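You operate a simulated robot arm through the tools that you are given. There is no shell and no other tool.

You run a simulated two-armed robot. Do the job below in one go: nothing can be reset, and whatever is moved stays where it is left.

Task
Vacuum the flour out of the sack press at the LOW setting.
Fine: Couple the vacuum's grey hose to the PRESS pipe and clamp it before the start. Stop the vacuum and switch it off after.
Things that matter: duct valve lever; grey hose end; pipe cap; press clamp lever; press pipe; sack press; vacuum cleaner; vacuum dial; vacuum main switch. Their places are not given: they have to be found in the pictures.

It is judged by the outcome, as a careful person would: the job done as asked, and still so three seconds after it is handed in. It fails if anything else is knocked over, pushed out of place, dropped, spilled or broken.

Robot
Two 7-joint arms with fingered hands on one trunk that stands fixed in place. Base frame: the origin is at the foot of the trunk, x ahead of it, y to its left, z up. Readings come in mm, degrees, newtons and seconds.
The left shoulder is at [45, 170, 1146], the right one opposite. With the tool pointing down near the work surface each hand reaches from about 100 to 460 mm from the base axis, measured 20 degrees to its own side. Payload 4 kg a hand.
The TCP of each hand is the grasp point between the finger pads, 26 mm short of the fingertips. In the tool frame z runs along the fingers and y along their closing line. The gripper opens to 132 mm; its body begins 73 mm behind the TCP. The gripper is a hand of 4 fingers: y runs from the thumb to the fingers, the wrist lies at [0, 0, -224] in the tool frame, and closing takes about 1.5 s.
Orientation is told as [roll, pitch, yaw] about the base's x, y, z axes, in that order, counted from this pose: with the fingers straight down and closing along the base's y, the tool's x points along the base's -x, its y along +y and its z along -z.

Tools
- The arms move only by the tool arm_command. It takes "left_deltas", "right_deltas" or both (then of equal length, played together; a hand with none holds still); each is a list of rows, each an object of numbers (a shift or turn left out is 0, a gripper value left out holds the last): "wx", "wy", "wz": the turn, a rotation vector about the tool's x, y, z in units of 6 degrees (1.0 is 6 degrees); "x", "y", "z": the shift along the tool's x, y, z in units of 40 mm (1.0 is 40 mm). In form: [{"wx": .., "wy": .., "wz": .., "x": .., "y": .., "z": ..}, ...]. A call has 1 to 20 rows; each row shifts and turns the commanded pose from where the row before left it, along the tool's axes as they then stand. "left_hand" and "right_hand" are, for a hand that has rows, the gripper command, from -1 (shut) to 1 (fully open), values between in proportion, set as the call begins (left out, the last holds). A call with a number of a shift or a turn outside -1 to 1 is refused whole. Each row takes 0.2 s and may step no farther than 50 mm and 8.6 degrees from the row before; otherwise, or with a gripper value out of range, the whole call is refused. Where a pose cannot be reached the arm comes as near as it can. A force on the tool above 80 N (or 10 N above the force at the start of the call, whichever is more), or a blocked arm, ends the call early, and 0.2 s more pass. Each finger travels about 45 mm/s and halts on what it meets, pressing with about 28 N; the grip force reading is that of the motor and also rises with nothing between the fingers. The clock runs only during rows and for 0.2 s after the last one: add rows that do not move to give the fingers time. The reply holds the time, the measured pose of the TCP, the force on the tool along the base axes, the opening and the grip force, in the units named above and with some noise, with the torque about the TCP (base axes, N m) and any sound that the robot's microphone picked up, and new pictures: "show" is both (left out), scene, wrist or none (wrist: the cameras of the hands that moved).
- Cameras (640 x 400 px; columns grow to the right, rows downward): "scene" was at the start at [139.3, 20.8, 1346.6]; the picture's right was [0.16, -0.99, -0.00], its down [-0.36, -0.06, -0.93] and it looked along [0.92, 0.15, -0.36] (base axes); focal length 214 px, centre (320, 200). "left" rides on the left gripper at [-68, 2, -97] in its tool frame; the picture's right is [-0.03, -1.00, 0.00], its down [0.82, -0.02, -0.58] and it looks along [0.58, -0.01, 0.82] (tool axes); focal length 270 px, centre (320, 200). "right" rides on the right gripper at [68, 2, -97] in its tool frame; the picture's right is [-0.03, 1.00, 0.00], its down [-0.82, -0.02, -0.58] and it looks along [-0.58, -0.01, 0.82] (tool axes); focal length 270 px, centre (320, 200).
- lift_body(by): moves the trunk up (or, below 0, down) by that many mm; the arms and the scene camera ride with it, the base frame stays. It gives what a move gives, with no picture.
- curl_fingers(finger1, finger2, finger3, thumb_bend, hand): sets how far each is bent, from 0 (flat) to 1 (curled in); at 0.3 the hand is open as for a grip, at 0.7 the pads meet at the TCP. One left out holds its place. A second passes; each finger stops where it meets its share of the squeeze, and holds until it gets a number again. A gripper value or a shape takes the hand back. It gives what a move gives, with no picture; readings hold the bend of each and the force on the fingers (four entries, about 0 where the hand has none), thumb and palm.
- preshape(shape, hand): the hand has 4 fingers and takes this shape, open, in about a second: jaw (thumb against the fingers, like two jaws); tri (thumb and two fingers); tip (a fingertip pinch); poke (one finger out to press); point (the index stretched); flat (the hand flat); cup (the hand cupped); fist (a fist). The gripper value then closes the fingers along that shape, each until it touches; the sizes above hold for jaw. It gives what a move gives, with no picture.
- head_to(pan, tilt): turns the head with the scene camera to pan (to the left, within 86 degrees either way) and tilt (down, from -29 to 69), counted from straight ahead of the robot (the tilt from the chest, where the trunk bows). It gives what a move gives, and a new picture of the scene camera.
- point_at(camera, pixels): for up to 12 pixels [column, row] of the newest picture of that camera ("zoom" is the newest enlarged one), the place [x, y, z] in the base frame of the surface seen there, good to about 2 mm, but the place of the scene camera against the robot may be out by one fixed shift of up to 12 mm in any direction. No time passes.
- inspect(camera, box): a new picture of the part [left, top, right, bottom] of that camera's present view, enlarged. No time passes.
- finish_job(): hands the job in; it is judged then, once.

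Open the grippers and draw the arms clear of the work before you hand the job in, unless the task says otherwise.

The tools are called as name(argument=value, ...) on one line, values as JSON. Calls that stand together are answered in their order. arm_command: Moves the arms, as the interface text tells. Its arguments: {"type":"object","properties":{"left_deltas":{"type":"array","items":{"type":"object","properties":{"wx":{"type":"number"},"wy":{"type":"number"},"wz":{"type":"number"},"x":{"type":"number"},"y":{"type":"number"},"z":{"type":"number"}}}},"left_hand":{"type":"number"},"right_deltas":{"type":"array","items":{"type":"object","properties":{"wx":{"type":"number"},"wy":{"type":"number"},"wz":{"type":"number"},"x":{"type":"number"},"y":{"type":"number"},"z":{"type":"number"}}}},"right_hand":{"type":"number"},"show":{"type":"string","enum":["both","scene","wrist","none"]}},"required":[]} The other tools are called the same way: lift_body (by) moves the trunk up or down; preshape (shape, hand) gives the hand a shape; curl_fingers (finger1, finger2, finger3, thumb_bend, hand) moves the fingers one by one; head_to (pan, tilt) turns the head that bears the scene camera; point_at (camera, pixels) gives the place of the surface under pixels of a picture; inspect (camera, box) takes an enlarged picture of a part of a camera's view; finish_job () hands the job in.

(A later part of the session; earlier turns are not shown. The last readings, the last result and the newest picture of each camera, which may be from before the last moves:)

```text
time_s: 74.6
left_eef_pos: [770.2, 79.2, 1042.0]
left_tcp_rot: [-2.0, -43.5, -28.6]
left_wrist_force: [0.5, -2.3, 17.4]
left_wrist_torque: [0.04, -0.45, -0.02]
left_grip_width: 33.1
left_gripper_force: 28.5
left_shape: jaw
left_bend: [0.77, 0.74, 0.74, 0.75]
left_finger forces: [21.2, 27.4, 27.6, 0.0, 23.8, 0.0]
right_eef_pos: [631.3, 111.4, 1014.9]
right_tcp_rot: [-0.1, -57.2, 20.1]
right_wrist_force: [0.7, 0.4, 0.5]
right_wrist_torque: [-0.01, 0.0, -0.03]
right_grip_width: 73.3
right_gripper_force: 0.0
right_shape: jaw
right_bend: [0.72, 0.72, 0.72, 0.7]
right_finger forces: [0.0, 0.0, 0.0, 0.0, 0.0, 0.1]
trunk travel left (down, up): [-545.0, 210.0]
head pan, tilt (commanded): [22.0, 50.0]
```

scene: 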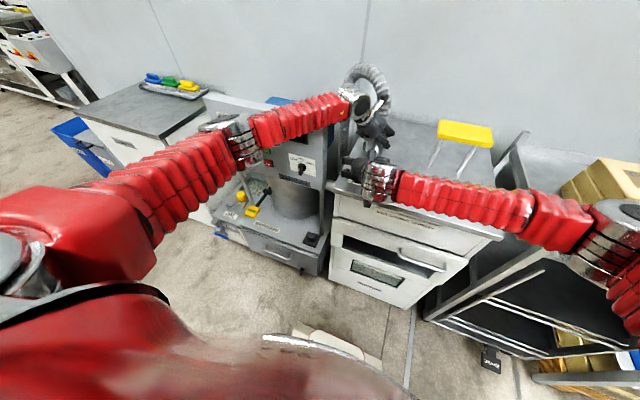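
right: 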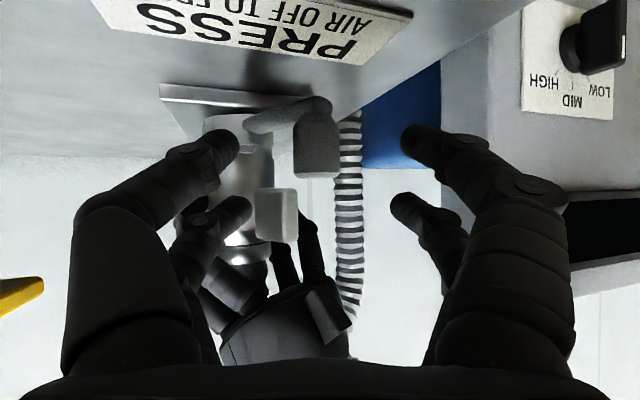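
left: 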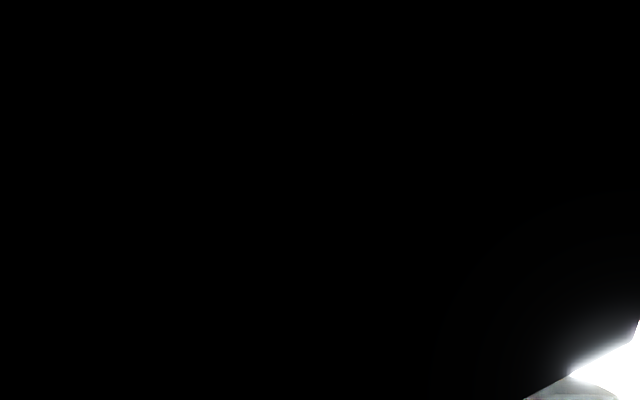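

Still centred. I advance another 29 mm to bring the knob between the pads.

arm_command(right_deltas=[{"z": 0.36, "x": 0.02, "y": -0.015}, {"z": 0.36, "x": 0.02, "y": -0.015}], show="wrist")

```text
time_s: 75.2
left_eef_pos: [770.0, 78.0, 1042.2]
left_tcp_rot: [-2.0, -43.4, -28.6]
left_wrist_force: [-0.3, -2.5, 17.6]
left_wrist_torque: [0.05, -0.42, -0.04]
left_grip_width: 33.0
left_gripper_force: 27.7
left_shape: jaw
left_bend: [0.77, 0.74, 0.74, 0.75]
left_finger forces: [21.1, 27.4, 27.6, 0.1, 23.9, 0.1]
right_eef_pos: [652.7, 116.6, 998.3]
right_tcp_rot: [-0.1, -57.2, 20.1]
right_wrist_force: [1.4, 0.6, -0.9]
right_wrist_torque: [-0.02, 0.0, 0.0]
right_grip_width: 73.1
right_gripper_force: 0.1
right_shape: jaw
right_bend: [0.72, 0.72, 0.72, 0.7]
right_finger forces: [0.0, 0.0, 0.0, 0.1, 0.0, 0.1]
trunk travel left (down, up): [-545.0, 210.0]
head pan, tilt (commanded): [22.0, 50.0]
```

right: 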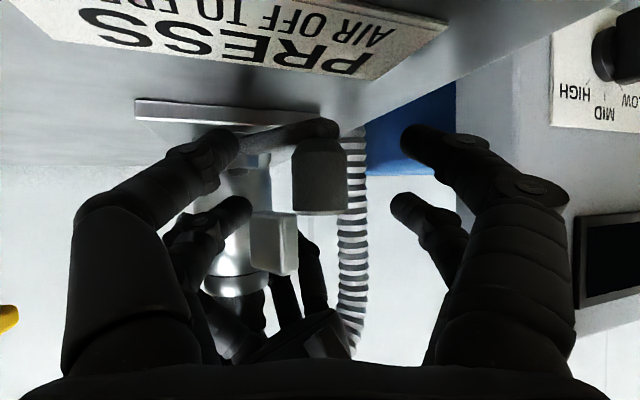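

The knob (320,175) sits between the fingers. I close the right hand gently on it.

arm_command(right_deltas=[{"x": 0}, {"x": 0}, {"x": 0}, {"x": 0}, {"x": 0}, {"x": 0}, {"x": 0}], right_hand=-1, show="wrist")

```text
time_s: 76.8
left_eef_pos: [768.2, 78.7, 1042.1]
left_tcp_rot: [-1.9, -43.4, -28.7]
left_wrist_force: [2.3, -1.0, 15.3]
left_wrist_torque: [0.14, -0.54, -0.06]
left_grip_width: 32.9
left_gripper_force: 27.9
left_shape: jaw
left_bend: [0.77, 0.74, 0.74, 0.75]
left_finger forces: [21.3, 28.4, 27.2, 0.0, 23.4, 0.1]
right_eef_pos: [652.5, 114.9, 999.4]
right_tcp_rot: [-0.1, -57.0, 20.0]
right_wrist_force: [-8.6, -5.8, -0.2]
right_wrist_torque: [-0.25, 0.18, -0.59]
right_grip_width: 19.1
right_gripper_force: 28.7
right_shape: jaw
right_bend: [0.73, 0.6, 0.6, 0.7]
right_finger forces: [20.8, 0.0, 0.0, 0.0, 26.1, 0.0]
trunk travel left (down, up): [-545.0, 210.0]
head pan, tilt (commanded): [22.0, 50.0]
```

right: 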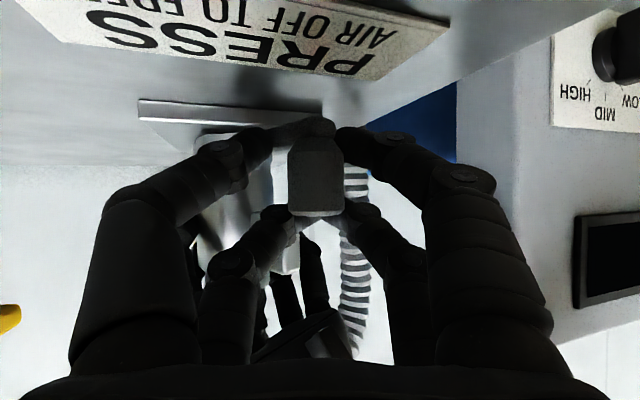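

The knob is pinched (finger 1 at 21 N, thumb 26 N). I start swinging it around its pivot (703, 86) toward −y: first ~30°.

arm_command(right_deltas=[{"x": 0.104, "y": -0.183, "z": -0.161}, {"x": 0.085, "y": -0.212, "z": -0.132}, {"x": 0.064, "y": -0.234, "z": -0.098}], show="wrist")

```text
time_s: 77.6
left_eef_pos: [770.3, 78.4, 1043.7]
left_tcp_rot: [-2.0, -43.3, -28.7]
left_wrist_force: [0.0, -1.4, 18.2]
left_wrist_torque: [0.04, -0.39, 0.03]
left_grip_width: 33.0
left_gripper_force: 28.2
left_shape: jaw
left_bend: [0.77, 0.74, 0.74, 0.75]
left_finger forces: [21.6, 27.3, 27.2, 0.0, 23.6, 0.1]
right_eef_pos: [647.3, 86.1, 999.1]
right_tcp_rot: [-0.5, -56.7, 20.2]
right_wrist_force: [-2.6, -2.3, -4.3]
right_wrist_torque: [-0.11, 0.03, -0.11]
right_grip_width: 14.9
right_gripper_force: 27.8
right_shape: jaw
right_bend: [0.75, 0.6, 0.6, 0.71]
right_finger forces: [18.2, 0.1, 0.0, 0.0, 21.6, 0.0]
trunk travel left (down, up): [-545.0, 210.0]
head pan, tilt (commanded): [22.0, 50.0]
```

right: 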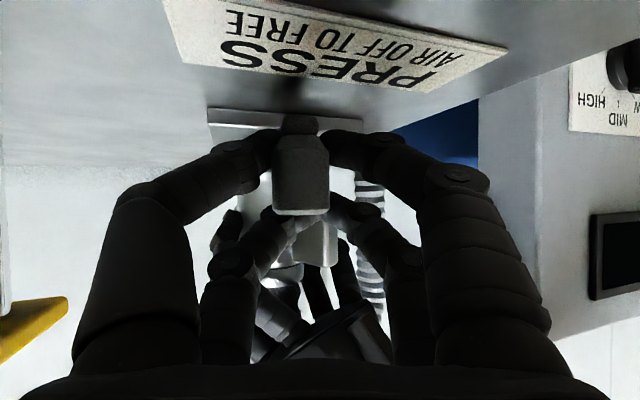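

The lever follows with little force. I check where the knob is relative to the fingers.

point_at(camera="right", pixels=[[300, 160], [300, 190], [285, 190], [318, 190], [300, 128], [300, 212]])

inspect(camera="scene", box=[320, 90, 420, 200])

```text
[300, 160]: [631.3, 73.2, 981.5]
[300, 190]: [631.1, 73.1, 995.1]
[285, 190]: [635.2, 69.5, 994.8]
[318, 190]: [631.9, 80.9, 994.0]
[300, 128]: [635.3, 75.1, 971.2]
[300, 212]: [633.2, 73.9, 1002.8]
```

```text
3.64 times, centred on (370, 145) of scene
```

zoom: 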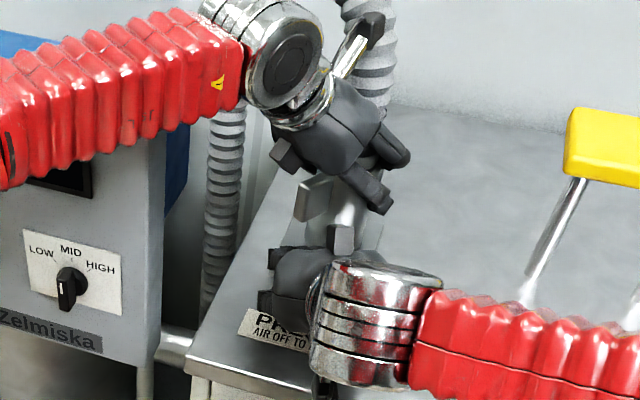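

The knob is now at ≈ (644, 77), about 40° swung. I continue for another ~30° and watch the forces.

arm_command(right_deltas=[{"x": 0.017, "y": -0.263, "z": -0.027}, {"x": -0.009, "y": -0.262, "z": 0.014}], show="wrist")

```text
time_s: 78.2
left_eef_pos: [771.1, 78.7, 1042.3]
left_tcp_rot: [-2.3, -43.4, -28.6]
left_wrist_force: [-6.2, -2.2, 22.6]
left_wrist_torque: [-0.04, -0.28, -0.09]
left_grip_width: 33.4
left_gripper_force: 27.5
left_shape: jaw
left_bend: [0.77, 0.74, 0.74, 0.75]
left_finger forces: [20.9, 26.9, 29.0, 0.0, 25.2, 0.1]
right_eef_pos: [655.1, 68.3, 999.0]
right_tcp_rot: [-0.3, -56.9, 20.3]
right_wrist_force: [14.5, 8.2, -5.4]
right_wrist_torque: [0.29, -0.25, 0.25]
right_grip_width: 13.3
right_gripper_force: 28.1
right_shape: jaw
right_bend: [0.75, 0.6, 0.6, 0.72]
right_finger forces: [17.7, 0.0, 0.0, 0.1, 21.7, 0.0]
trunk travel left (down, up): [-545.0, 210.0]
head pan, tilt (commanded): [22.0, 50.0]
```

right: 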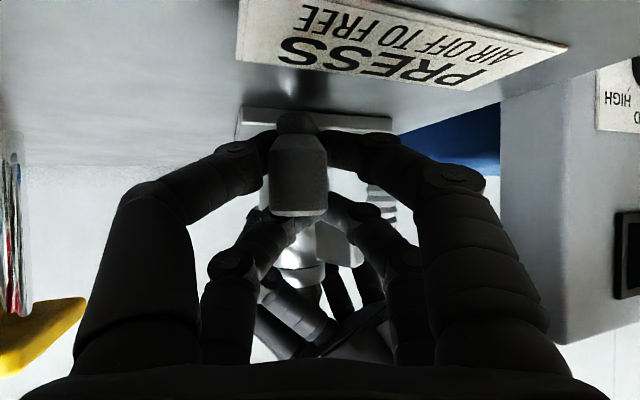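

Resistance appears (right 14 N, and the left hand feels −6 N in x): the cam touches the cuff. I locate the knob again.

point_at(camera="right", pixels=[[298, 165], [298, 195], [280, 190], [318, 190]])

```text
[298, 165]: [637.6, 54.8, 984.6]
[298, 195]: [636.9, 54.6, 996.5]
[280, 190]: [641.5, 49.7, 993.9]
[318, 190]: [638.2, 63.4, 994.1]
```

The knob is at ≈ (650, 58), about 59° from the start. I continue in small steps to see whether it has a firm end.

arm_command(right_deltas=[{"x": -0.016, "y": -0.128, "z": 0.025}, {"x": -0.016, "y": -0.128, "z": 0.025}], show="wrist")

point_at(camera="right", pixels=[[298, 165], [298, 195], [280, 190], [318, 190]])

```text
time_s: 78.8
left_eef_pos: [770.5, 79.0, 1042.3]
left_tcp_rot: [-2.1, -43.5, -28.6]
left_wrist_force: [-0.4, -6.2, 19.1]
left_wrist_torque: [-0.06, -0.33, -0.02]
left_grip_width: 33.2
left_gripper_force: 28.0
left_shape: jaw
left_bend: [0.77, 0.74, 0.74, 0.75]
left_finger forces: [20.5, 27.1, 29.4, 0.1, 25.2, 0.0]
right_eef_pos: [656.3, 63.1, 1000.5]
right_tcp_rot: [0.2, -56.9, 20.2]
right_wrist_force: [6.7, 17.7, 2.2]
right_wrist_torque: [0.55, -0.09, 0.42]
right_grip_width: 11.7
right_gripper_force: 27.9
right_shape: jaw
right_bend: [0.75, 0.6, 0.6, 0.72]
right_finger forces: [26.3, 0.1, 0.0, 0.0, 21.4, 0.1]
trunk travel left (down, up): [-545.0, 210.0]
head pan, tilt (commanded): [22.0, 50.0]
```

right: 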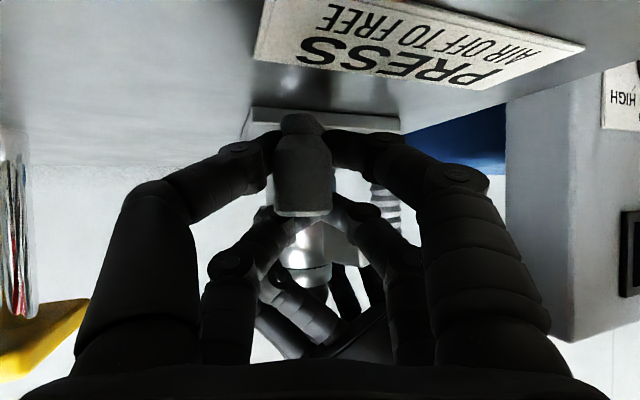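

```text
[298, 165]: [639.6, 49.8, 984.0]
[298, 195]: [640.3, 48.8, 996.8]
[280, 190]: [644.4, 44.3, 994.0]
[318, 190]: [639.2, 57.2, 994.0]
```

The lever is at ≈213° with 18 N resistance, still moving. I push another ~8°.

arm_command(right_deltas=[{"x": -0.02, "y": -0.125, "z": 0.033}, {"x": -0.024, "y": -0.125, "z": 0.036}, {"x": 0}], show="wrist")

point_at(camera="right", pixels=[[300, 165], [300, 195], [282, 190], [320, 190]])

```text
time_s: 79.6
left_eef_pos: [768.1, 80.2, 1043.4]
left_tcp_rot: [-2.1, -43.6, -28.6]
left_wrist_force: [7.5, -8.8, 13.9]
left_wrist_torque: [-0.2, -0.5, -0.06]
left_grip_width: 33.2
left_gripper_force: 28.0
left_shape: jaw
left_bend: [0.77, 0.74, 0.74, 0.75]
left_finger forces: [20.6, 27.9, 29.1, 0.0, 24.5, 0.0]
right_eef_pos: [660.2, 57.9, 999.8]
right_tcp_rot: [0.4, -57.1, 20.6]
right_wrist_force: [-14.2, 25.4, 5.2]
right_wrist_torque: [0.75, 0.4, 0.57]
right_grip_width: 10.5
right_gripper_force: 28.1
right_shape: jaw
right_bend: [0.75, 0.6, 0.6, 0.72]
right_finger forces: [38.5, 0.0, 0.0, 0.1, 14.9, 0.1]
trunk travel left (down, up): [-545.0, 210.0]
head pan, tilt (commanded): [22.0, 50.0]
```

right: 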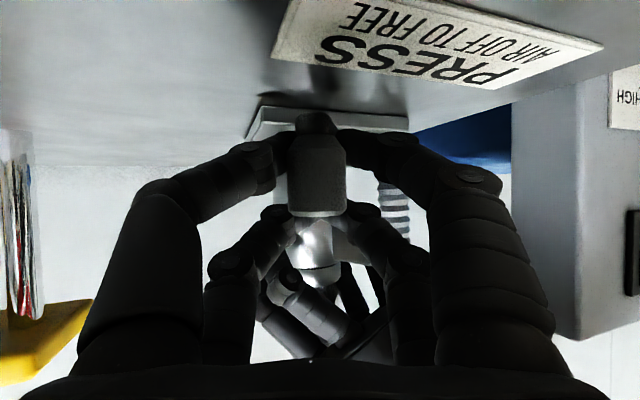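

```text
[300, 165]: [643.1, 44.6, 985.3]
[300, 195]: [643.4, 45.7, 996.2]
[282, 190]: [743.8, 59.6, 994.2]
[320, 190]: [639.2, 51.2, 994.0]
```

The lever has hit its end stop at ≈213° (mirror of the start). I open the right hand and see whether the lever stays.

arm_command(right_deltas=[{"x": 0}, {"x": 0}, {"x": 0}, {"x": 0}, {"x": 0}, {"x": 0}], right_hand=0.15, show="wrist")

point_at(camera="right", pixels=[[315, 165], [315, 195], [300, 190], [330, 190]])

```text
time_s: 81.0
left_eef_pos: [770.3, 77.8, 1041.7]
left_tcp_rot: [-2.1, -43.4, -28.7]
left_wrist_force: [1.9, -1.5, 18.2]
left_wrist_torque: [0.0, -0.26, -0.06]
left_grip_width: 33.0
left_gripper_force: 27.6
left_shape: jaw
left_bend: [0.77, 0.74, 0.74, 0.75]
left_finger forces: [20.8, 27.9, 26.9, 0.0, 23.9, 0.0]
right_eef_pos: [663.7, 51.0, 998.9]
right_tcp_rot: [-0.1, -57.1, 20.0]
right_wrist_force: [-0.5, 0.3, 0.1]
right_wrist_torque: [0.03, 0.01, 0.0]
right_grip_width: 75.5
right_gripper_force: 0.0
right_shape: jaw
right_bend: [0.72, 0.72, 0.72, 0.7]
right_finger forces: [0.0, 0.0, 0.1, 0.0, 0.0, 0.0]
trunk travel left (down, up): [-545.0, 210.0]
head pan, tilt (commanded): [22.0, 50.0]
```

right: 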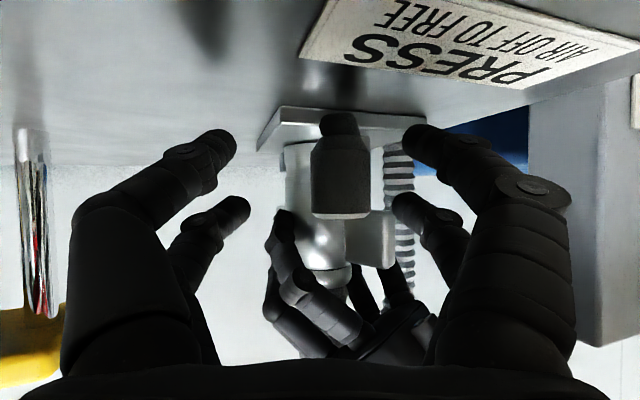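

```text
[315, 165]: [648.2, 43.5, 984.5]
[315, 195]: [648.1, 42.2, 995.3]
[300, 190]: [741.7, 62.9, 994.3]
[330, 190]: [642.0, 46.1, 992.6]
```

The lever stays put. I retreat the right hand 100 mm back along its fingers and look at the clamp.

arm_command(right_deltas=[{"z": -0.6}, {"z": -0.7}, {"z": -0.7}, {"z": -0.7}], show="wrist")

inspect(camera="right", box=[240, 0, 420, 150])

```text
time_s: 82.0
left_eef_pos: [770.7, 79.5, 1042.3]
left_tcp_rot: [-2.0, -43.4, -28.6]
left_wrist_force: [1.7, -0.7, 17.1]
left_wrist_torque: [-0.05, -0.27, -0.02]
left_grip_width: 33.1
left_gripper_force: 28.2
left_shape: jaw
left_bend: [0.77, 0.74, 0.74, 0.75]
left_finger forces: [21.0, 28.1, 26.6, 0.0, 23.4, 0.0]
right_eef_pos: [578.3, 17.3, 1057.0]
right_tcp_rot: [-0.3, -57.1, 20.1]
right_wrist_force: [-0.3, -0.3, 0.3]
right_wrist_torque: [0.01, 0.0, -0.01]
right_grip_width: 75.5
right_gripper_force: 0.1
right_shape: jaw
right_bend: [0.72, 0.72, 0.72, 0.7]
right_finger forces: [0.0, 0.0, 0.1, 0.0, 0.0, 0.0]
trunk travel left (down, up): [-545.0, 210.0]
head pan, tilt (commanded): [22.0, 50.0]
```

right: 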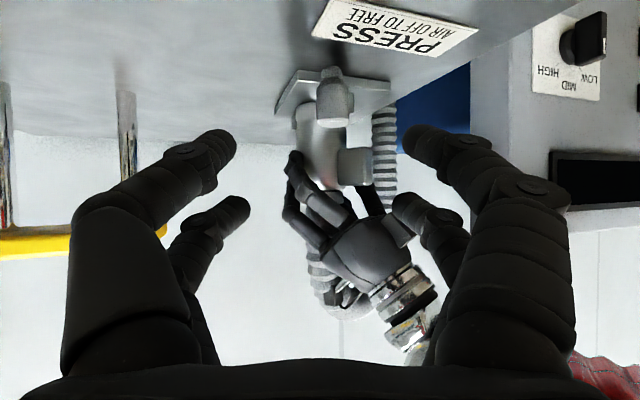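

```text
2.67 times, centred on (330, 75) of right
```

zoom: 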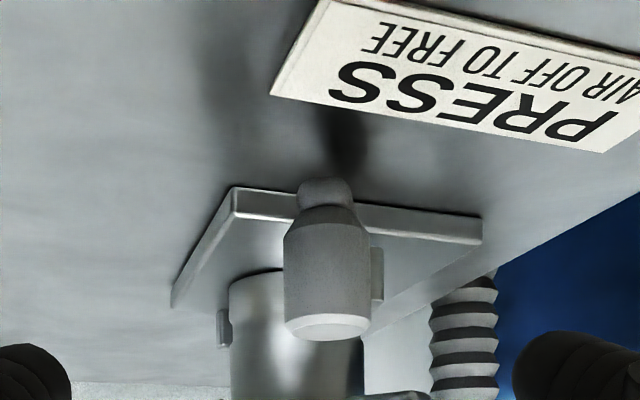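

The lever now points straight toward the front-right. I move the right hand to the side viewpoint to verify cam and cuff.

arm_command(right_deltas=[{"x": -0.06, "y": -0.78, "z": -0.396}, {"x": -0.06, "y": -0.78, "z": -0.396}, {"x": -0.06, "y": -0.78, "z": -0.396}, {"x": -0.06, "y": -0.78, "z": -0.396}, {"x": -0.06, "y": -0.78, "z": -0.396}, {"wy": 1}, {"wy": 1}, {"wx": -0.673, "wz": -0.673}, {"wx": -0.673, "wz": -0.673}, {"wx": -0.673, "wz": -0.673}, {"wx": -0.673, "wz": -0.673}, {"wx": -0.673, "wz": -0.673}, {"wx": -0.673, "wz": -0.673}, {"wx": -0.673, "wz": -0.673}], right_hand=1, show="wrist")

inspect(camera="right", box=[240, 80, 420, 260])

```text
time_s: 85.0
left_eef_pos: [769.6, 79.8, 1041.3]
left_tcp_rot: [-1.9, -43.4, -28.7]
left_wrist_force: [3.2, -2.5, 17.1]
left_wrist_torque: [-0.03, -0.26, -0.04]
left_grip_width: 33.1
left_gripper_force: 28.2
left_shape: jaw
left_bend: [0.77, 0.74, 0.74, 0.74]
left_finger forces: [20.6, 28.0, 26.8, 0.0, 23.5, 0.0]
right_eef_pos: [575.6, -148.1, 1110.5]
right_tcp_rot: [-0.2, -45.1, 60.3]
right_wrist_force: [-0.5, -0.1, -0.1]
right_wrist_torque: [0.03, 0.03, -0.04]
right_grip_width: 131.8
right_gripper_force: 0.0
right_shape: jaw
right_bend: [0.3, 0.3, 0.3, 0.3]
right_finger forces: [0.0, 0.1, 0.0, 0.0, 0.1, 0.1]
trunk travel left (down, up): [-545.0, 210.0]
head pan, tilt (commanded): [22.0, 50.0]
```

right: 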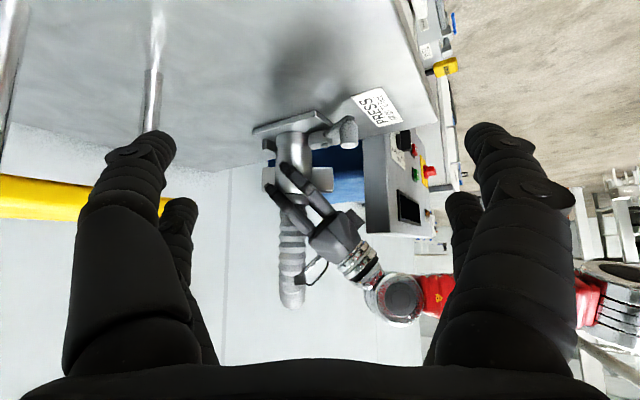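

```text
2.22 times, centred on (330, 170) of right
```

zoom: 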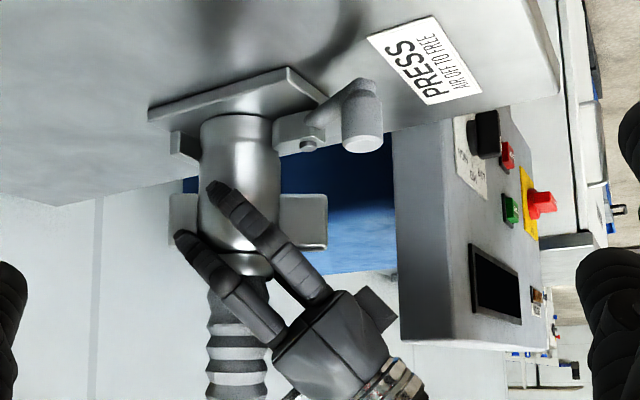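

The cam nose now presses on the cuff (contact at zoom (280,130)) — clamped. I open the left hand fully.

arm_command(left_deltas=[{"x": 0}, {"x": 0}, {"x": 0}, {"x": 0}, {"x": 0}, {"x": 0}, {"x": 0}, {"x": 0}], left_hand=1, show="none")

inspect(camera="right", box=[220, 80, 400, 260])

```text
time_s: 86.8
left_eef_pos: [770.9, 78.2, 1039.3]
left_tcp_rot: [-2.1, -43.3, -28.6]
left_wrist_force: [0.4, -0.2, 0.5]
left_wrist_torque: [0.01, 0.0, 0.04]
left_grip_width: 131.8
left_gripper_force: 0.1
left_shape: jaw
left_bend: [0.3, 0.3, 0.3, 0.3]
left_finger forces: [0.0, 0.0, 0.0, 0.0, 0.0, 0.0]
right_eef_pos: [577.9, -147.7, 1109.3]
right_tcp_rot: [-0.1, -45.0, 60.0]
right_wrist_force: [-0.7, 0.6, 0.1]
right_wrist_torque: [0.0, 0.0, 0.03]
right_grip_width: 132.0
right_gripper_force: 0.0
right_shape: jaw
right_bend: [0.3, 0.3, 0.3, 0.3]
right_finger forces: [0.0, 0.1, 0.0, 0.0, 0.0, 0.1]
trunk travel left (down, up): [-545.0, 210.0]
head pan, tilt (commanded): [22.0, 50.0]
```

```text
2.22 times, centred on (310, 170) of right
```

zoom: 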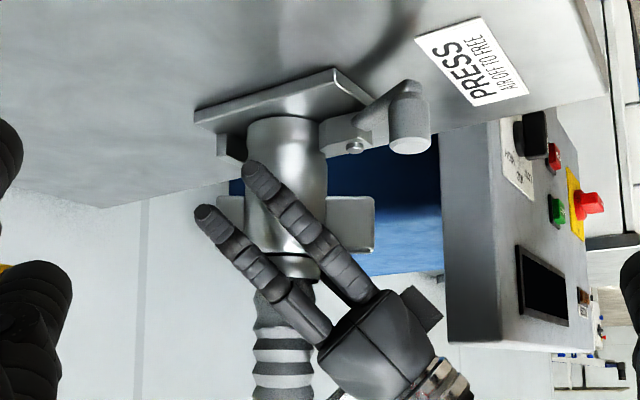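

The cuff stays upright and seated with the hand open. I withdraw the left hand horizontally 45 mm, then up and back.

arm_command(left_deltas=[{"x": 0.273, "y": 0.01, "z": -0.257}, {"x": 0.273, "y": 0.01, "z": -0.257}, {"x": 0.273, "y": 0.01, "z": -0.257}], right_deltas=[{"x": 0}, {"x": 0}, {"x": 0}], show="wrist")

```text
time_s: 87.6
left_eef_pos: [733.4, 103.5, 1041.4]
left_tcp_rot: [-2.2, -43.5, -28.6]
left_wrist_force: [0.4, -0.1, 0.1]
left_wrist_torque: [0.0, -0.01, 0.01]
left_grip_width: 131.8
left_gripper_force: 0.1
left_shape: jaw
left_bend: [0.3, 0.3, 0.3, 0.3]
left_finger forces: [0.0, 0.0, 0.0, 0.0, 0.1, 0.1]
right_eef_pos: [576.9, -146.9, 1109.8]
right_tcp_rot: [-0.2, -44.9, 60.1]
right_wrist_force: [-0.7, -0.3, 0.3]
right_wrist_torque: [0.02, 0.02, -0.02]
right_grip_width: 131.9
right_gripper_force: 0.1
right_shape: jaw
right_bend: [0.3, 0.3, 0.3, 0.3]
right_finger forces: [0.1, 0.0, 0.1, 0.1, 0.0, 0.0]
trunk travel left (down, up): [-545.0, 210.0]
head pan, tilt (commanded): [22.0, 50.0]
```

right: 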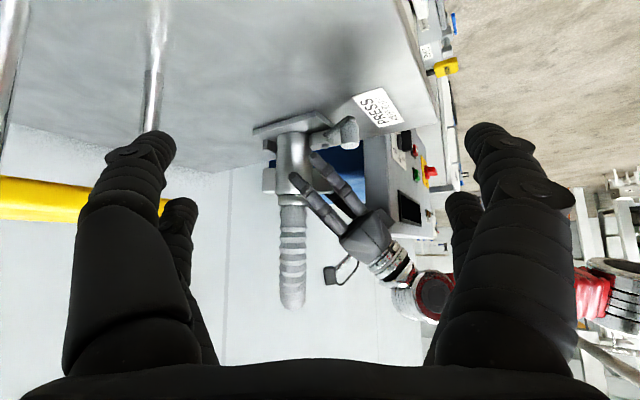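
left: 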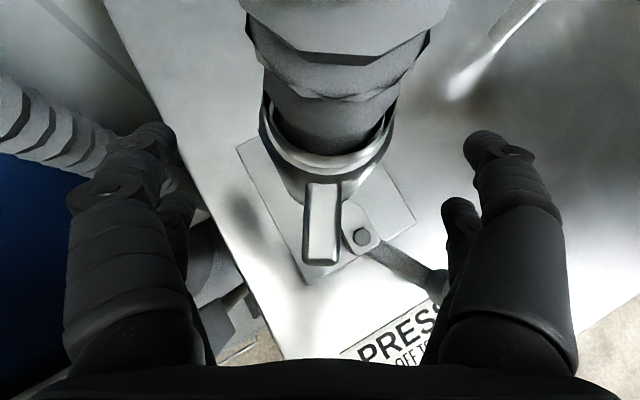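

The left camera shows the cuff seated and the cam against it, with the hand clear. I withdraw up and back.

arm_command(left_deltas=[{"x": -0.1, "z": -0.593}, {"x": -0.1, "z": -0.593}, {"x": -0.1, "z": -0.593}, {"x": 0.3, "z": -0.6}, {"x": 0.3, "z": -0.6}], show="both")

inspect(camera="left", box=[200, 80, 460, 380])

```text
time_s: 88.8
left_eef_pos: [654.0, 149.7, 1119.6]
left_tcp_rot: [-2.2, -43.4, -28.7]
left_wrist_force: [0.4, 0.5, 0.1]
left_wrist_torque: [-0.01, 0.01, 0.0]
left_grip_width: 132.1
left_gripper_force: 0.1
left_shape: jaw
left_bend: [0.3, 0.3, 0.3, 0.3]
left_finger forces: [0.0, 0.0, 0.0, 0.0, 0.0, 0.0]
right_eef_pos: [577.5, -147.1, 1110.2]
right_tcp_rot: [-0.2, -45.1, 60.2]
right_wrist_force: [0.0, 0.4, -0.7]
right_wrist_torque: [-0.04, 0.02, 0.01]
right_grip_width: 131.7
right_gripper_force: 0.1
right_shape: jaw
right_bend: [0.3, 0.3, 0.3, 0.3]
right_finger forces: [0.1, 0.0, 0.0, 0.1, 0.1, 0.0]
trunk travel left (down, up): [-545.0, 210.0]
head pan, tilt (commanded): [22.0, 50.0]
```

scene: 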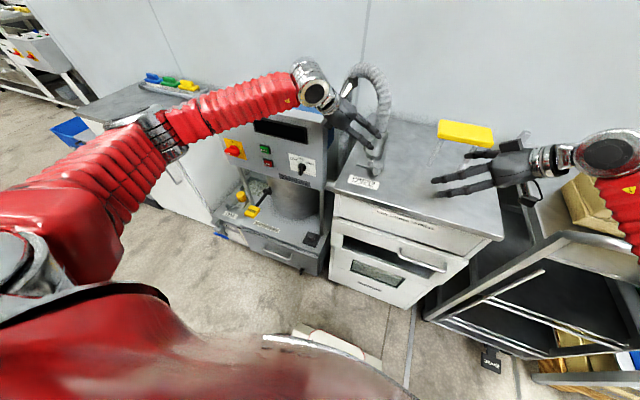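
left: 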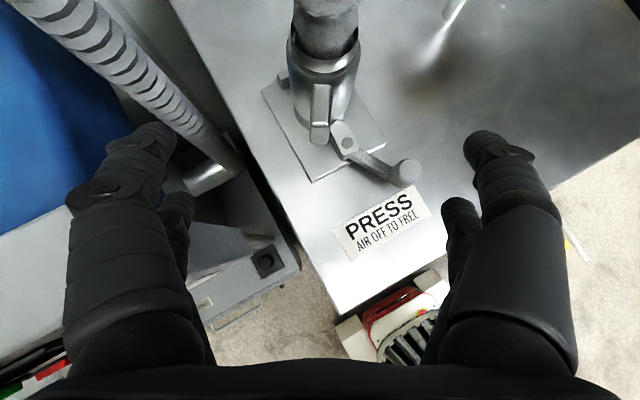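

```text
1.33 times, centred on (330, 230) of left
```

zoom: 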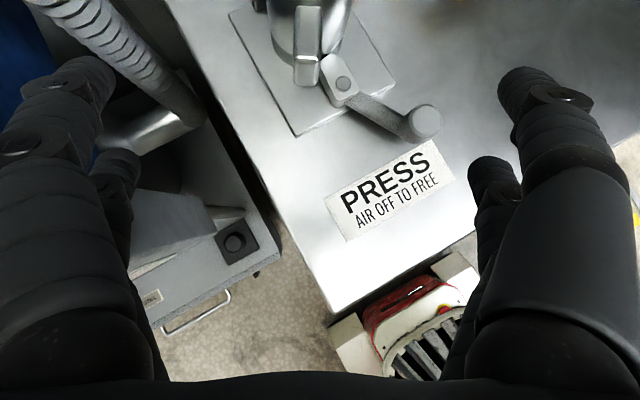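

Hose coupled and clamped. Now I zoom on the panel to examine the dial, the switch and the buttons.

inspect(camera="scene", box=[215, 110, 335, 205])

inspect(camera="scene", box=[275, 140, 335, 190])

```text
4.21 times, centred on (275, 158) of scene
```

zoom: 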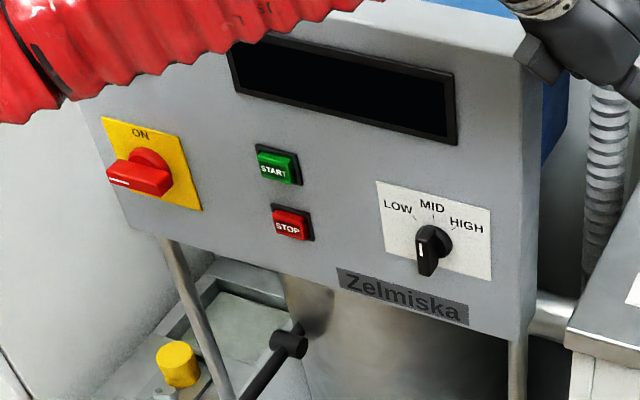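

```text
8.00 times, centred on (305, 165) of scene
```

zoom: 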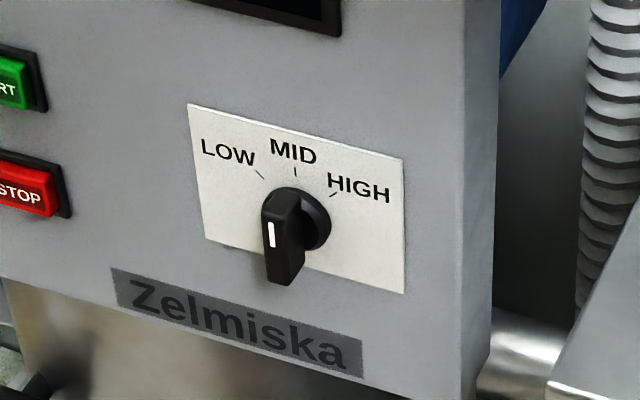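

The dial still stands at MID. I measure panel plane points, the dial, the buttons and the switch with the scene camera.

inspect(camera="scene", box=[215, 110, 335, 205])

point_at(camera="zoom", pixels=[[500, 100], [500, 300], [330, 200], [330, 270], [200, 100], [276, 163], [290, 222], [421, 245], [433, 225], [430, 262], [140, 175], [120, 180]])

```text
4.21 times, centred on (275, 158) of scene
```

zoom: 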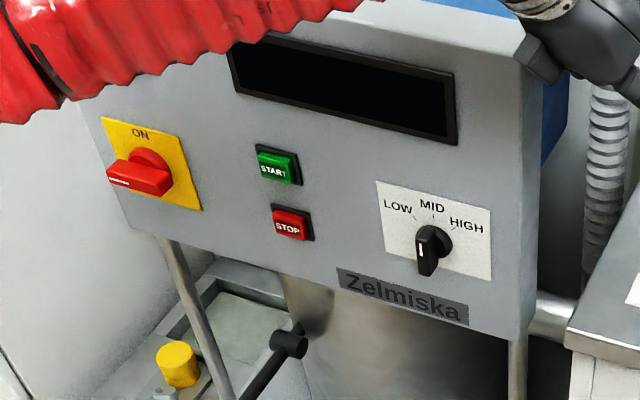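

```text
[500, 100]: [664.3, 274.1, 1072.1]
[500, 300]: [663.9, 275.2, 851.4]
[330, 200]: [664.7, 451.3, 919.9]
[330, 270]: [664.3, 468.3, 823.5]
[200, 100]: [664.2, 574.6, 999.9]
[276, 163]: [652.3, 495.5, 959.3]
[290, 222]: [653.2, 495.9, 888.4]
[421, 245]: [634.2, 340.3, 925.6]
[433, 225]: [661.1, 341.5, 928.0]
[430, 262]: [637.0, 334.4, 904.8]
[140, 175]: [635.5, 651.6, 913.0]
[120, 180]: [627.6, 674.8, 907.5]
```

The panel is vertical at x≈664 (scene frame): START (652, 495, 959), STOP (653, 496, 888), dial front x≈634 near (338, 915). I back the left hand off and bring it level in front of the dial.

arm_command(left_deltas=[{"x": 0.535, "y": -0.418, "z": -0.49}, {"x": 0.535, "y": -0.418, "z": -0.49}, {"x": 0.535, "y": -0.418, "z": -0.49}, {"x": 0.535, "y": -0.418, "z": -0.49}, {"x": 0.327, "y": 0.812, "z": -0.336}, {"x": 0.327, "y": 0.812, "z": -0.336}, {"x": 0.327, "y": 0.812, "z": -0.336}, {"x": 0.327, "y": 0.812, "z": -0.336}, {"x": 0.553, "y": 0.32, "z": 0.614}, {"x": 0.553, "y": 0.32, "z": 0.614}, {"x": 0.553, "y": 0.32, "z": 0.614}], show="both")

```text
time_s: 91.2
left_eef_pos: [540.9, 330.1, 1017.0]
left_tcp_rot: [-2.1, -43.3, -28.5]
left_wrist_force: [0.5, -0.9, 0.6]
left_wrist_torque: [0.0, 0.02, -0.01]
left_grip_width: 131.9
left_gripper_force: 0.1
left_shape: jaw
left_bend: [0.3, 0.3, 0.3, 0.3]
left_finger forces: [0.0, 0.0, 0.0, 0.1, 0.0, 0.0]
right_eef_pos: [577.3, -149.0, 1109.0]
right_tcp_rot: [-0.2, -45.0, 59.9]
right_wrist_force: [-0.2, -0.2, -0.1]
right_wrist_torque: [0.0, -0.02, 0.01]
right_grip_width: 131.7
right_gripper_force: 0.0
right_shape: jaw
right_bend: [0.3, 0.3, 0.3, 0.3]
right_finger forces: [0.0, 0.1, 0.0, 0.1, 0.0, 0.0]
trunk travel left (down, up): [-545.0, 210.0]
head pan, tilt (commanded): [22.0, 50.0]
```

scene: 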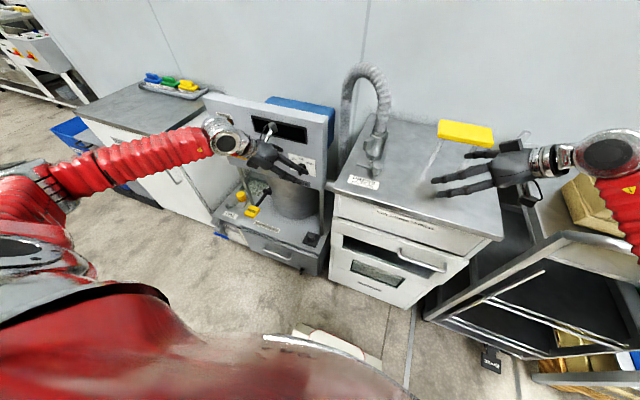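
left: 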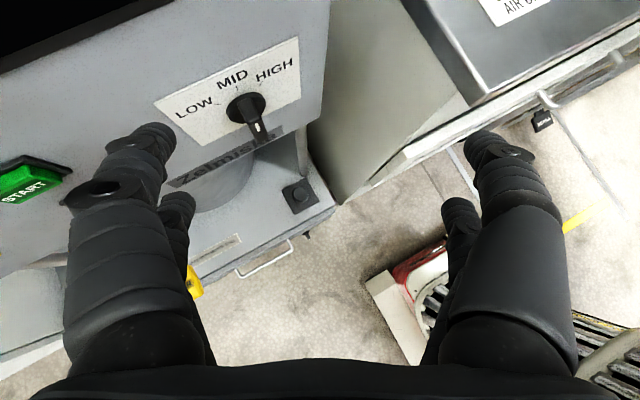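

The hose stands coupled on the press. Now I yaw the left hand straight and pitch it level.

arm_command(left_deltas=[{"wx": -0.6, "wy": -0.02, "wz": -0.637}, {"wx": -0.6, "wy": -0.02, "wz": -0.637}, {"wx": -0.6, "wy": -0.02, "wz": -0.637}, {"wx": -0.6, "wy": -0.02, "wz": -0.637}, {"wx": -0.6, "wy": -0.02, "wz": -0.637}, {"wx": -0.6, "wy": -0.02, "wz": -0.637}, {"wy": -0.973}, {"wy": -0.973}, {"wy": -0.973}, {"wy": -0.973}, {"wy": -0.973}, {"wy": -0.973}, {"wy": -0.973}, {"wy": -0.973}], show="wrist")

```text
time_s: 94.2
left_eef_pos: [540.9, 329.0, 1019.1]
left_tcp_rot: [-2.6, -54.9, 3.6]
left_wrist_force: [-0.3, -0.1, 0.1]
left_wrist_torque: [-0.01, -0.01, 0.01]
left_grip_width: 132.1
left_gripper_force: 0.1
left_shape: jaw
left_bend: [0.3, 0.3, 0.3, 0.3]
left_finger forces: [0.0, 0.0, 0.0, 0.0, 0.1, 0.0]
left hand out of reach, approached as far as the arm can: row 9, 10, 11, 12, 13, 14
right_eef_pos: [577.9, -148.6, 1108.7]
right_tcp_rot: [-0.1, -45.0, 60.0]
right_wrist_force: [-0.2, 1.0, -0.9]
right_wrist_torque: [0.0, -0.02, 0.03]
right_grip_width: 132.0
right_gripper_force: 0.1
right_shape: jaw
right_bend: [0.3, 0.3, 0.3, 0.3]
right_finger forces: [0.0, 0.0, 0.1, 0.1, 0.1, 0.0]
trunk travel left (down, up): [-545.0, 210.0]
head pan, tilt (commanded): [22.0, 50.0]
```

left: 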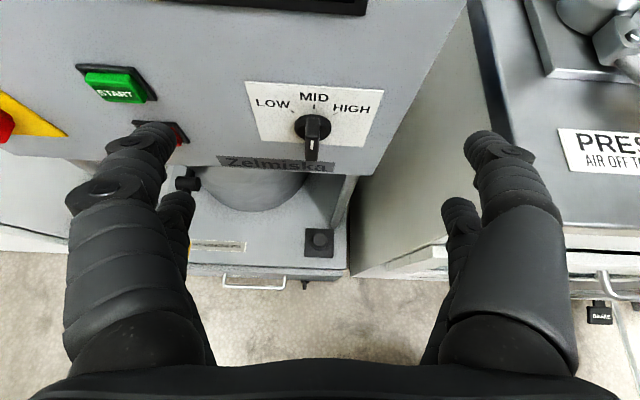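

The pitch is limited at 55° because the shoulder is high. I'll first draw the right hand back and up away from the press so the trunk can be lowered.

arm_command(right_deltas=[{"x": -0.12, "y": 0.49, "z": -0.637}, {"x": -0.12, "y": 0.49, "z": -0.637}, {"x": -0.12, "y": 0.49, "z": -0.637}, {"x": -0.12, "y": 0.49, "z": -0.637}, {"x": -0.12, "y": 0.49, "z": -0.637}, {"x": -0.12, "y": 0.49, "z": -0.637}, {"x": -0.12, "y": 0.49, "z": -0.637}], show="scene")

```text
time_s: 95.8
left_eef_pos: [541.3, 330.0, 1017.3]
left_tcp_rot: [-2.7, -54.9, 3.5]
left_wrist_force: [-0.1, 0.2, 1.0]
left_wrist_torque: [-0.01, -0.03, -0.03]
left_grip_width: 131.7
left_gripper_force: 0.2
left_shape: jaw
left_bend: [0.3, 0.3, 0.3, 0.3]
left_finger forces: [0.1, 0.0, 0.0, 0.0, 0.0, 0.1]
right_eef_pos: [407.4, -168.4, 1258.7]
right_tcp_rot: [-0.1, -45.0, 60.1]
right_wrist_force: [-1.2, 0.8, -0.2]
right_wrist_torque: [0.0, -0.01, -0.02]
right_grip_width: 131.6
right_gripper_force: 0.1
right_shape: jaw
right_bend: [0.3, 0.3, 0.3, 0.3]
right_finger forces: [0.2, 0.0, 0.0, 0.0, 0.1, 0.0]
trunk travel left (down, up): [-545.0, 210.0]
head pan, tilt (commanded): [22.0, 50.0]
```

scene: 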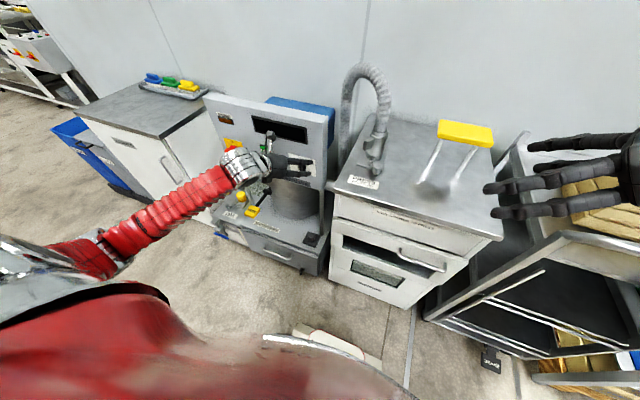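

The right hand is clear. I lower the trunk 150 mm; the left hand stays in front of the panel at x≈541.

lift_body(by=-150)

arm_command(left_deltas=[{"wy": -0.8}, {"wy": -0.8}, {"wy": -0.8}], show="both")

```text
time_s: 97.6
left_eef_pos: [541.6, 330.4, 868.7]
left_tcp_rot: [-2.7, -54.9, 3.5]
left_wrist_force: [-0.3, -0.4, -0.3]
left_wrist_torque: [-0.02, -0.03, -0.03]
left_grip_width: 131.8
left_gripper_force: 0.2
left_shape: jaw
left_bend: [0.3, 0.3, 0.3, 0.3]
left_finger forces: [0.0, 0.0, 0.0, 0.0, 0.0, 0.1]
right_eef_pos: [406.3, -167.8, 1109.9]
right_tcp_rot: [-0.1, -45.2, 60.1]
right_wrist_force: [1.1, 0.4, 0.9]
right_wrist_torque: [0.0, -0.04, 0.0]
right_grip_width: 132.0
right_gripper_force: 0.0
right_shape: jaw
right_bend: [0.3, 0.3, 0.3, 0.3]
right_finger forces: [0.0, 0.0, 0.0, 0.0, 0.0, 0.0]
trunk travel left (down, up): [-395.0, 360.0]
head pan, tilt (commanded): [22.0, 50.0]
```

```text
time_s: 98.4
left_eef_pos: [561.6, 344.5, 912.4]
left_tcp_rot: [5.5, -69.2, -3.4]
left_wrist_force: [1.4, -10.0, -3.9]
left_wrist_torque: [0.3, -0.26, 0.85]
left_grip_width: 132.1
left_gripper_force: 0.1
left_shape: jaw
left_bend: [0.3, 0.3, 0.3, 0.3]
left_finger forces: [0.0, 0.1, 0.0, 0.0, 0.0, 0.0]
left hand out of reach, approached as far as the arm can: row 1, 2
right_eef_pos: [404.7, -166.9, 1109.6]
right_tcp_rot: [-0.2, -44.9, 60.1]
right_wrist_force: [0.4, 2.0, 1.0]
right_wrist_torque: [-0.16, -0.03, -0.08]
right_grip_width: 131.9
right_gripper_force: 0.0
right_shape: jaw
right_bend: [0.3, 0.3, 0.3, 0.3]
right_finger forces: [0.0, 0.0, 0.0, 0.0, 0.0, 0.0]
trunk travel left (down, up): [-395.0, 360.0]
head pan, tilt (commanded): [22.0, 50.0]
```

scene: 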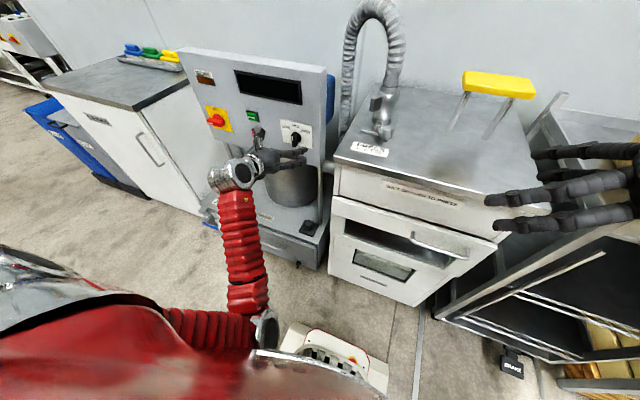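
left: 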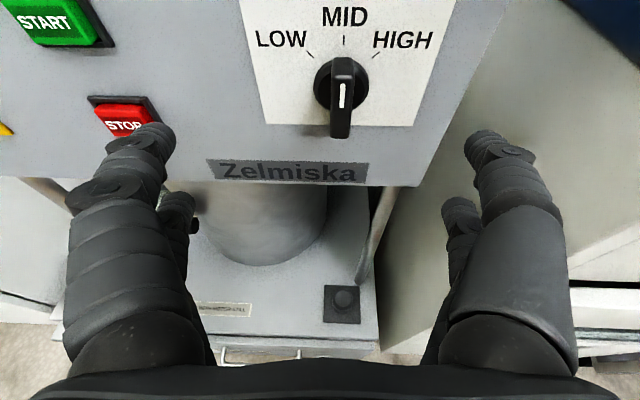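

The elbow moved inward but the hand is now at (562, 344, 912) with p≈69°, and the dial is at (342,95) in the left view. I check for steady contact force and measure the dial.

arm_command(left_deltas=[{"x": 0}], show="wrist")

point_at(camera="left", pixels=[[342, 75], [342, 95], [341, 125], [320, 85], [362, 85], [300, 110], [400, 60], [125, 120], [50, 25]])

inspect(camera="left", box=[230, 0, 460, 160])

```text
time_s: 98.8
left_eef_pos: [561.3, 349.0, 914.3]
left_tcp_rot: [7.6, -69.2, -5.1]
left_wrist_force: [-0.5, -0.6, -0.8]
left_wrist_torque: [-0.03, 0.04, 0.03]
left_grip_width: 131.9
left_gripper_force: 0.1
left_shape: jaw
left_bend: [0.3, 0.3, 0.3, 0.3]
left_finger forces: [0.0, 0.1, 0.1, 0.0, 0.0, 0.0]
right_eef_pos: [407.3, -168.8, 1109.7]
right_tcp_rot: [0.0, -45.1, 60.0]
right_wrist_force: [-0.4, 0.6, 0.1]
right_wrist_torque: [0.02, 0.0, -0.02]
right_grip_width: 131.9
right_gripper_force: 0.1
right_shape: jaw
right_bend: [0.3, 0.3, 0.3, 0.3]
right_finger forces: [0.0, 0.0, 0.0, 0.0, 0.1, 0.0]
trunk travel left (down, up): [-395.0, 360.0]
head pan, tilt (commanded): [22.0, 50.0]
```

left: 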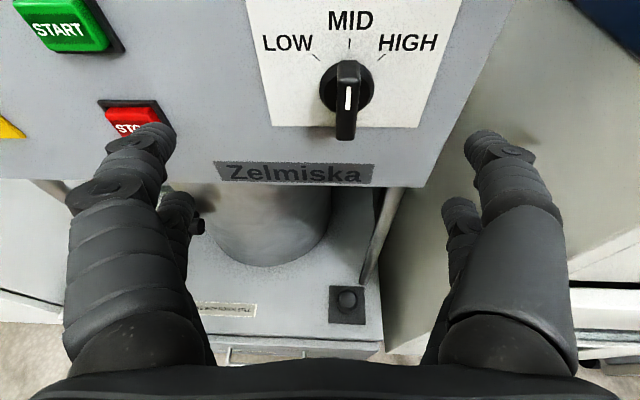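

```text
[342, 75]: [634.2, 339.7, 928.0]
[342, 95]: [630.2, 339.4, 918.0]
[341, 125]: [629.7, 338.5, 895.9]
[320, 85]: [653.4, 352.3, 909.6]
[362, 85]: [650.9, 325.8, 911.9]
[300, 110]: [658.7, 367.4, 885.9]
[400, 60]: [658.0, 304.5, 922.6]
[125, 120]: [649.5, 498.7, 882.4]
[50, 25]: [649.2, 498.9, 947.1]
```

```text
2.50 times, centred on (345, 80) of left
```

zoom: 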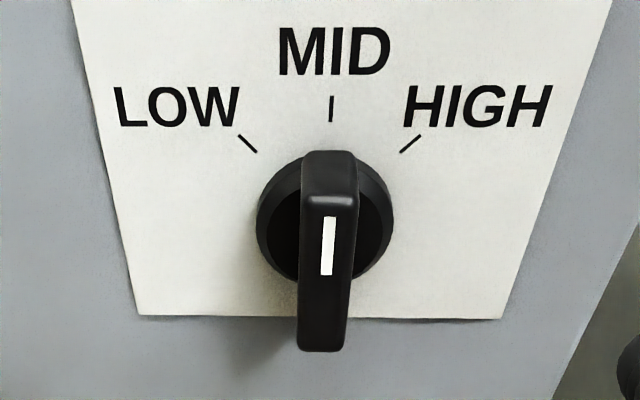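

The dial bar is vertical (MID): front x≈630, y≈339.5, z 893–930, plate at x≈658. I straighten the hand, come to 35 mm in front of it, and try a flatter pitch.

arm_command(left_deltas=[{"x": -0.1, "y": -0.13, "z": 0.35}, {"x": -0.09, "y": -0.135, "z": 0.34}, {"wz": -0.48, "wx": 0.49}, {"wy": -0.8}, {"wy": -0.8}], left_hand=0.0, show="wrist")

```text
time_s: 99.2
left_eef_pos: [562.6, 394.7, 917.7]
left_tcp_rot: [25.2, -66.8, -19.7]
left_wrist_force: [0.6, -0.3, -0.5]
left_wrist_torque: [0.02, 0.04, 0.02]
left_grip_width: 96.7
left_gripper_force: 0.0
left_shape: jaw
left_bend: [0.65, 0.65, 0.65, 0.54]
left_finger forces: [0.0, 0.0, 0.0, 0.0, 0.1, 0.0]
left hand out of reach, approached as far as the arm can: row 1, 2
right_eef_pos: [406.8, -168.5, 1109.2]
right_tcp_rot: [-0.1, -45.1, 60.1]
right_wrist_force: [0.0, 0.0, 0.2]
right_wrist_torque: [0.02, 0.01, 0.01]
right_grip_width: 131.9
right_gripper_force: 0.1
right_shape: jaw
right_bend: [0.3, 0.3, 0.3, 0.3]
right_finger forces: [0.1, 0.1, 0.1, 0.0, 0.0, 0.1]
trunk travel left (down, up): [-395.0, 360.0]
head pan, tilt (commanded): [22.0, 50.0]
stopped in row 2 (left hand): the arm was blocked; the commanded pose is now the measured one
```

left: 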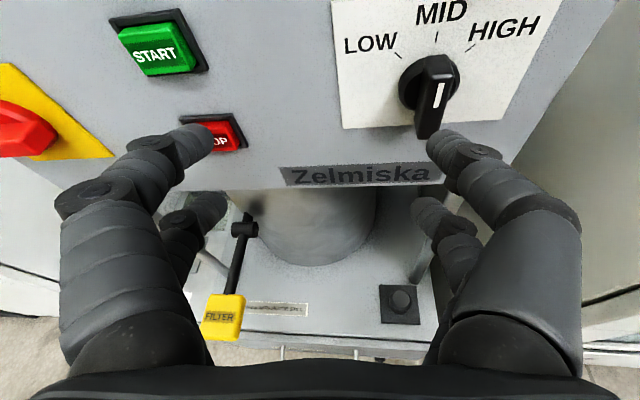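

The elbow is jammed inward again. As before, I yaw the hand to point forward-right so the elbow swings out to the left.

arm_command(left_deltas=[{"wx": 0.8, "wy": -0.146, "wz": 0.098}, {"wx": 0.8, "wy": -0.146, "wz": 0.098}, {"wx": 0.8, "wy": -0.146, "wz": 0.098}, {"wx": 0.8, "wy": -0.146, "wz": 0.098}, {"wx": 0.8, "wy": -0.146, "wz": 0.098}, {"wx": 0.8, "wy": -0.146, "wz": 0.098}, {"wx": 0.8, "wy": -0.146, "wz": 0.098}, {"wx": 0.8, "wy": -0.146, "wz": 0.098}], show="both")

```text
time_s: 101.0
left_eef_pos: [563.7, 395.6, 916.7]
left_tcp_rot: [3.0, -72.6, -37.3]
left_wrist_force: [0.9, -0.5, 0.3]
left_wrist_torque: [-0.02, -0.02, 0.02]
left_grip_width: 66.7
left_gripper_force: 0.0
left_shape: jaw
left_bend: [0.73, 0.73, 0.73, 0.7]
left_finger forces: [0.0, 0.1, 0.0, 0.0, 0.0, 0.1]
right_eef_pos: [406.4, -167.2, 1109.5]
right_tcp_rot: [0.0, -45.1, 60.1]
right_wrist_force: [0.6, 0.0, 0.3]
right_wrist_torque: [0.01, -0.01, -0.03]
right_grip_width: 131.9
right_gripper_force: 0.0
right_shape: jaw
right_bend: [0.3, 0.3, 0.3, 0.3]
right_finger forces: [0.1, 0.0, 0.0, 0.1, 0.0, 0.0]
trunk travel left (down, up): [-395.0, 360.0]
head pan, tilt (commanded): [22.0, 50.0]
```

scene: 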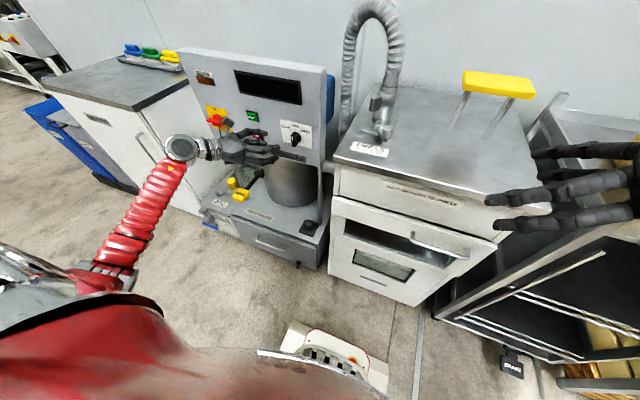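
left: 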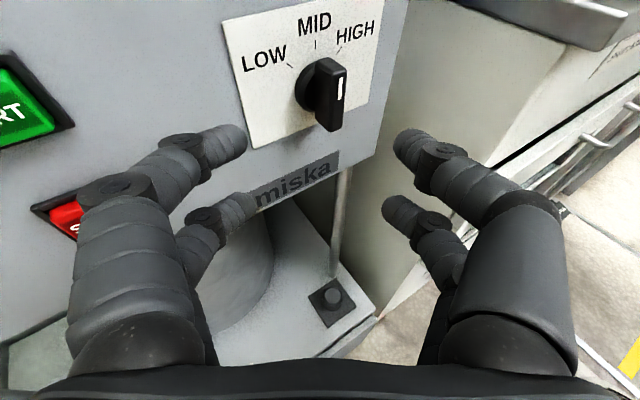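

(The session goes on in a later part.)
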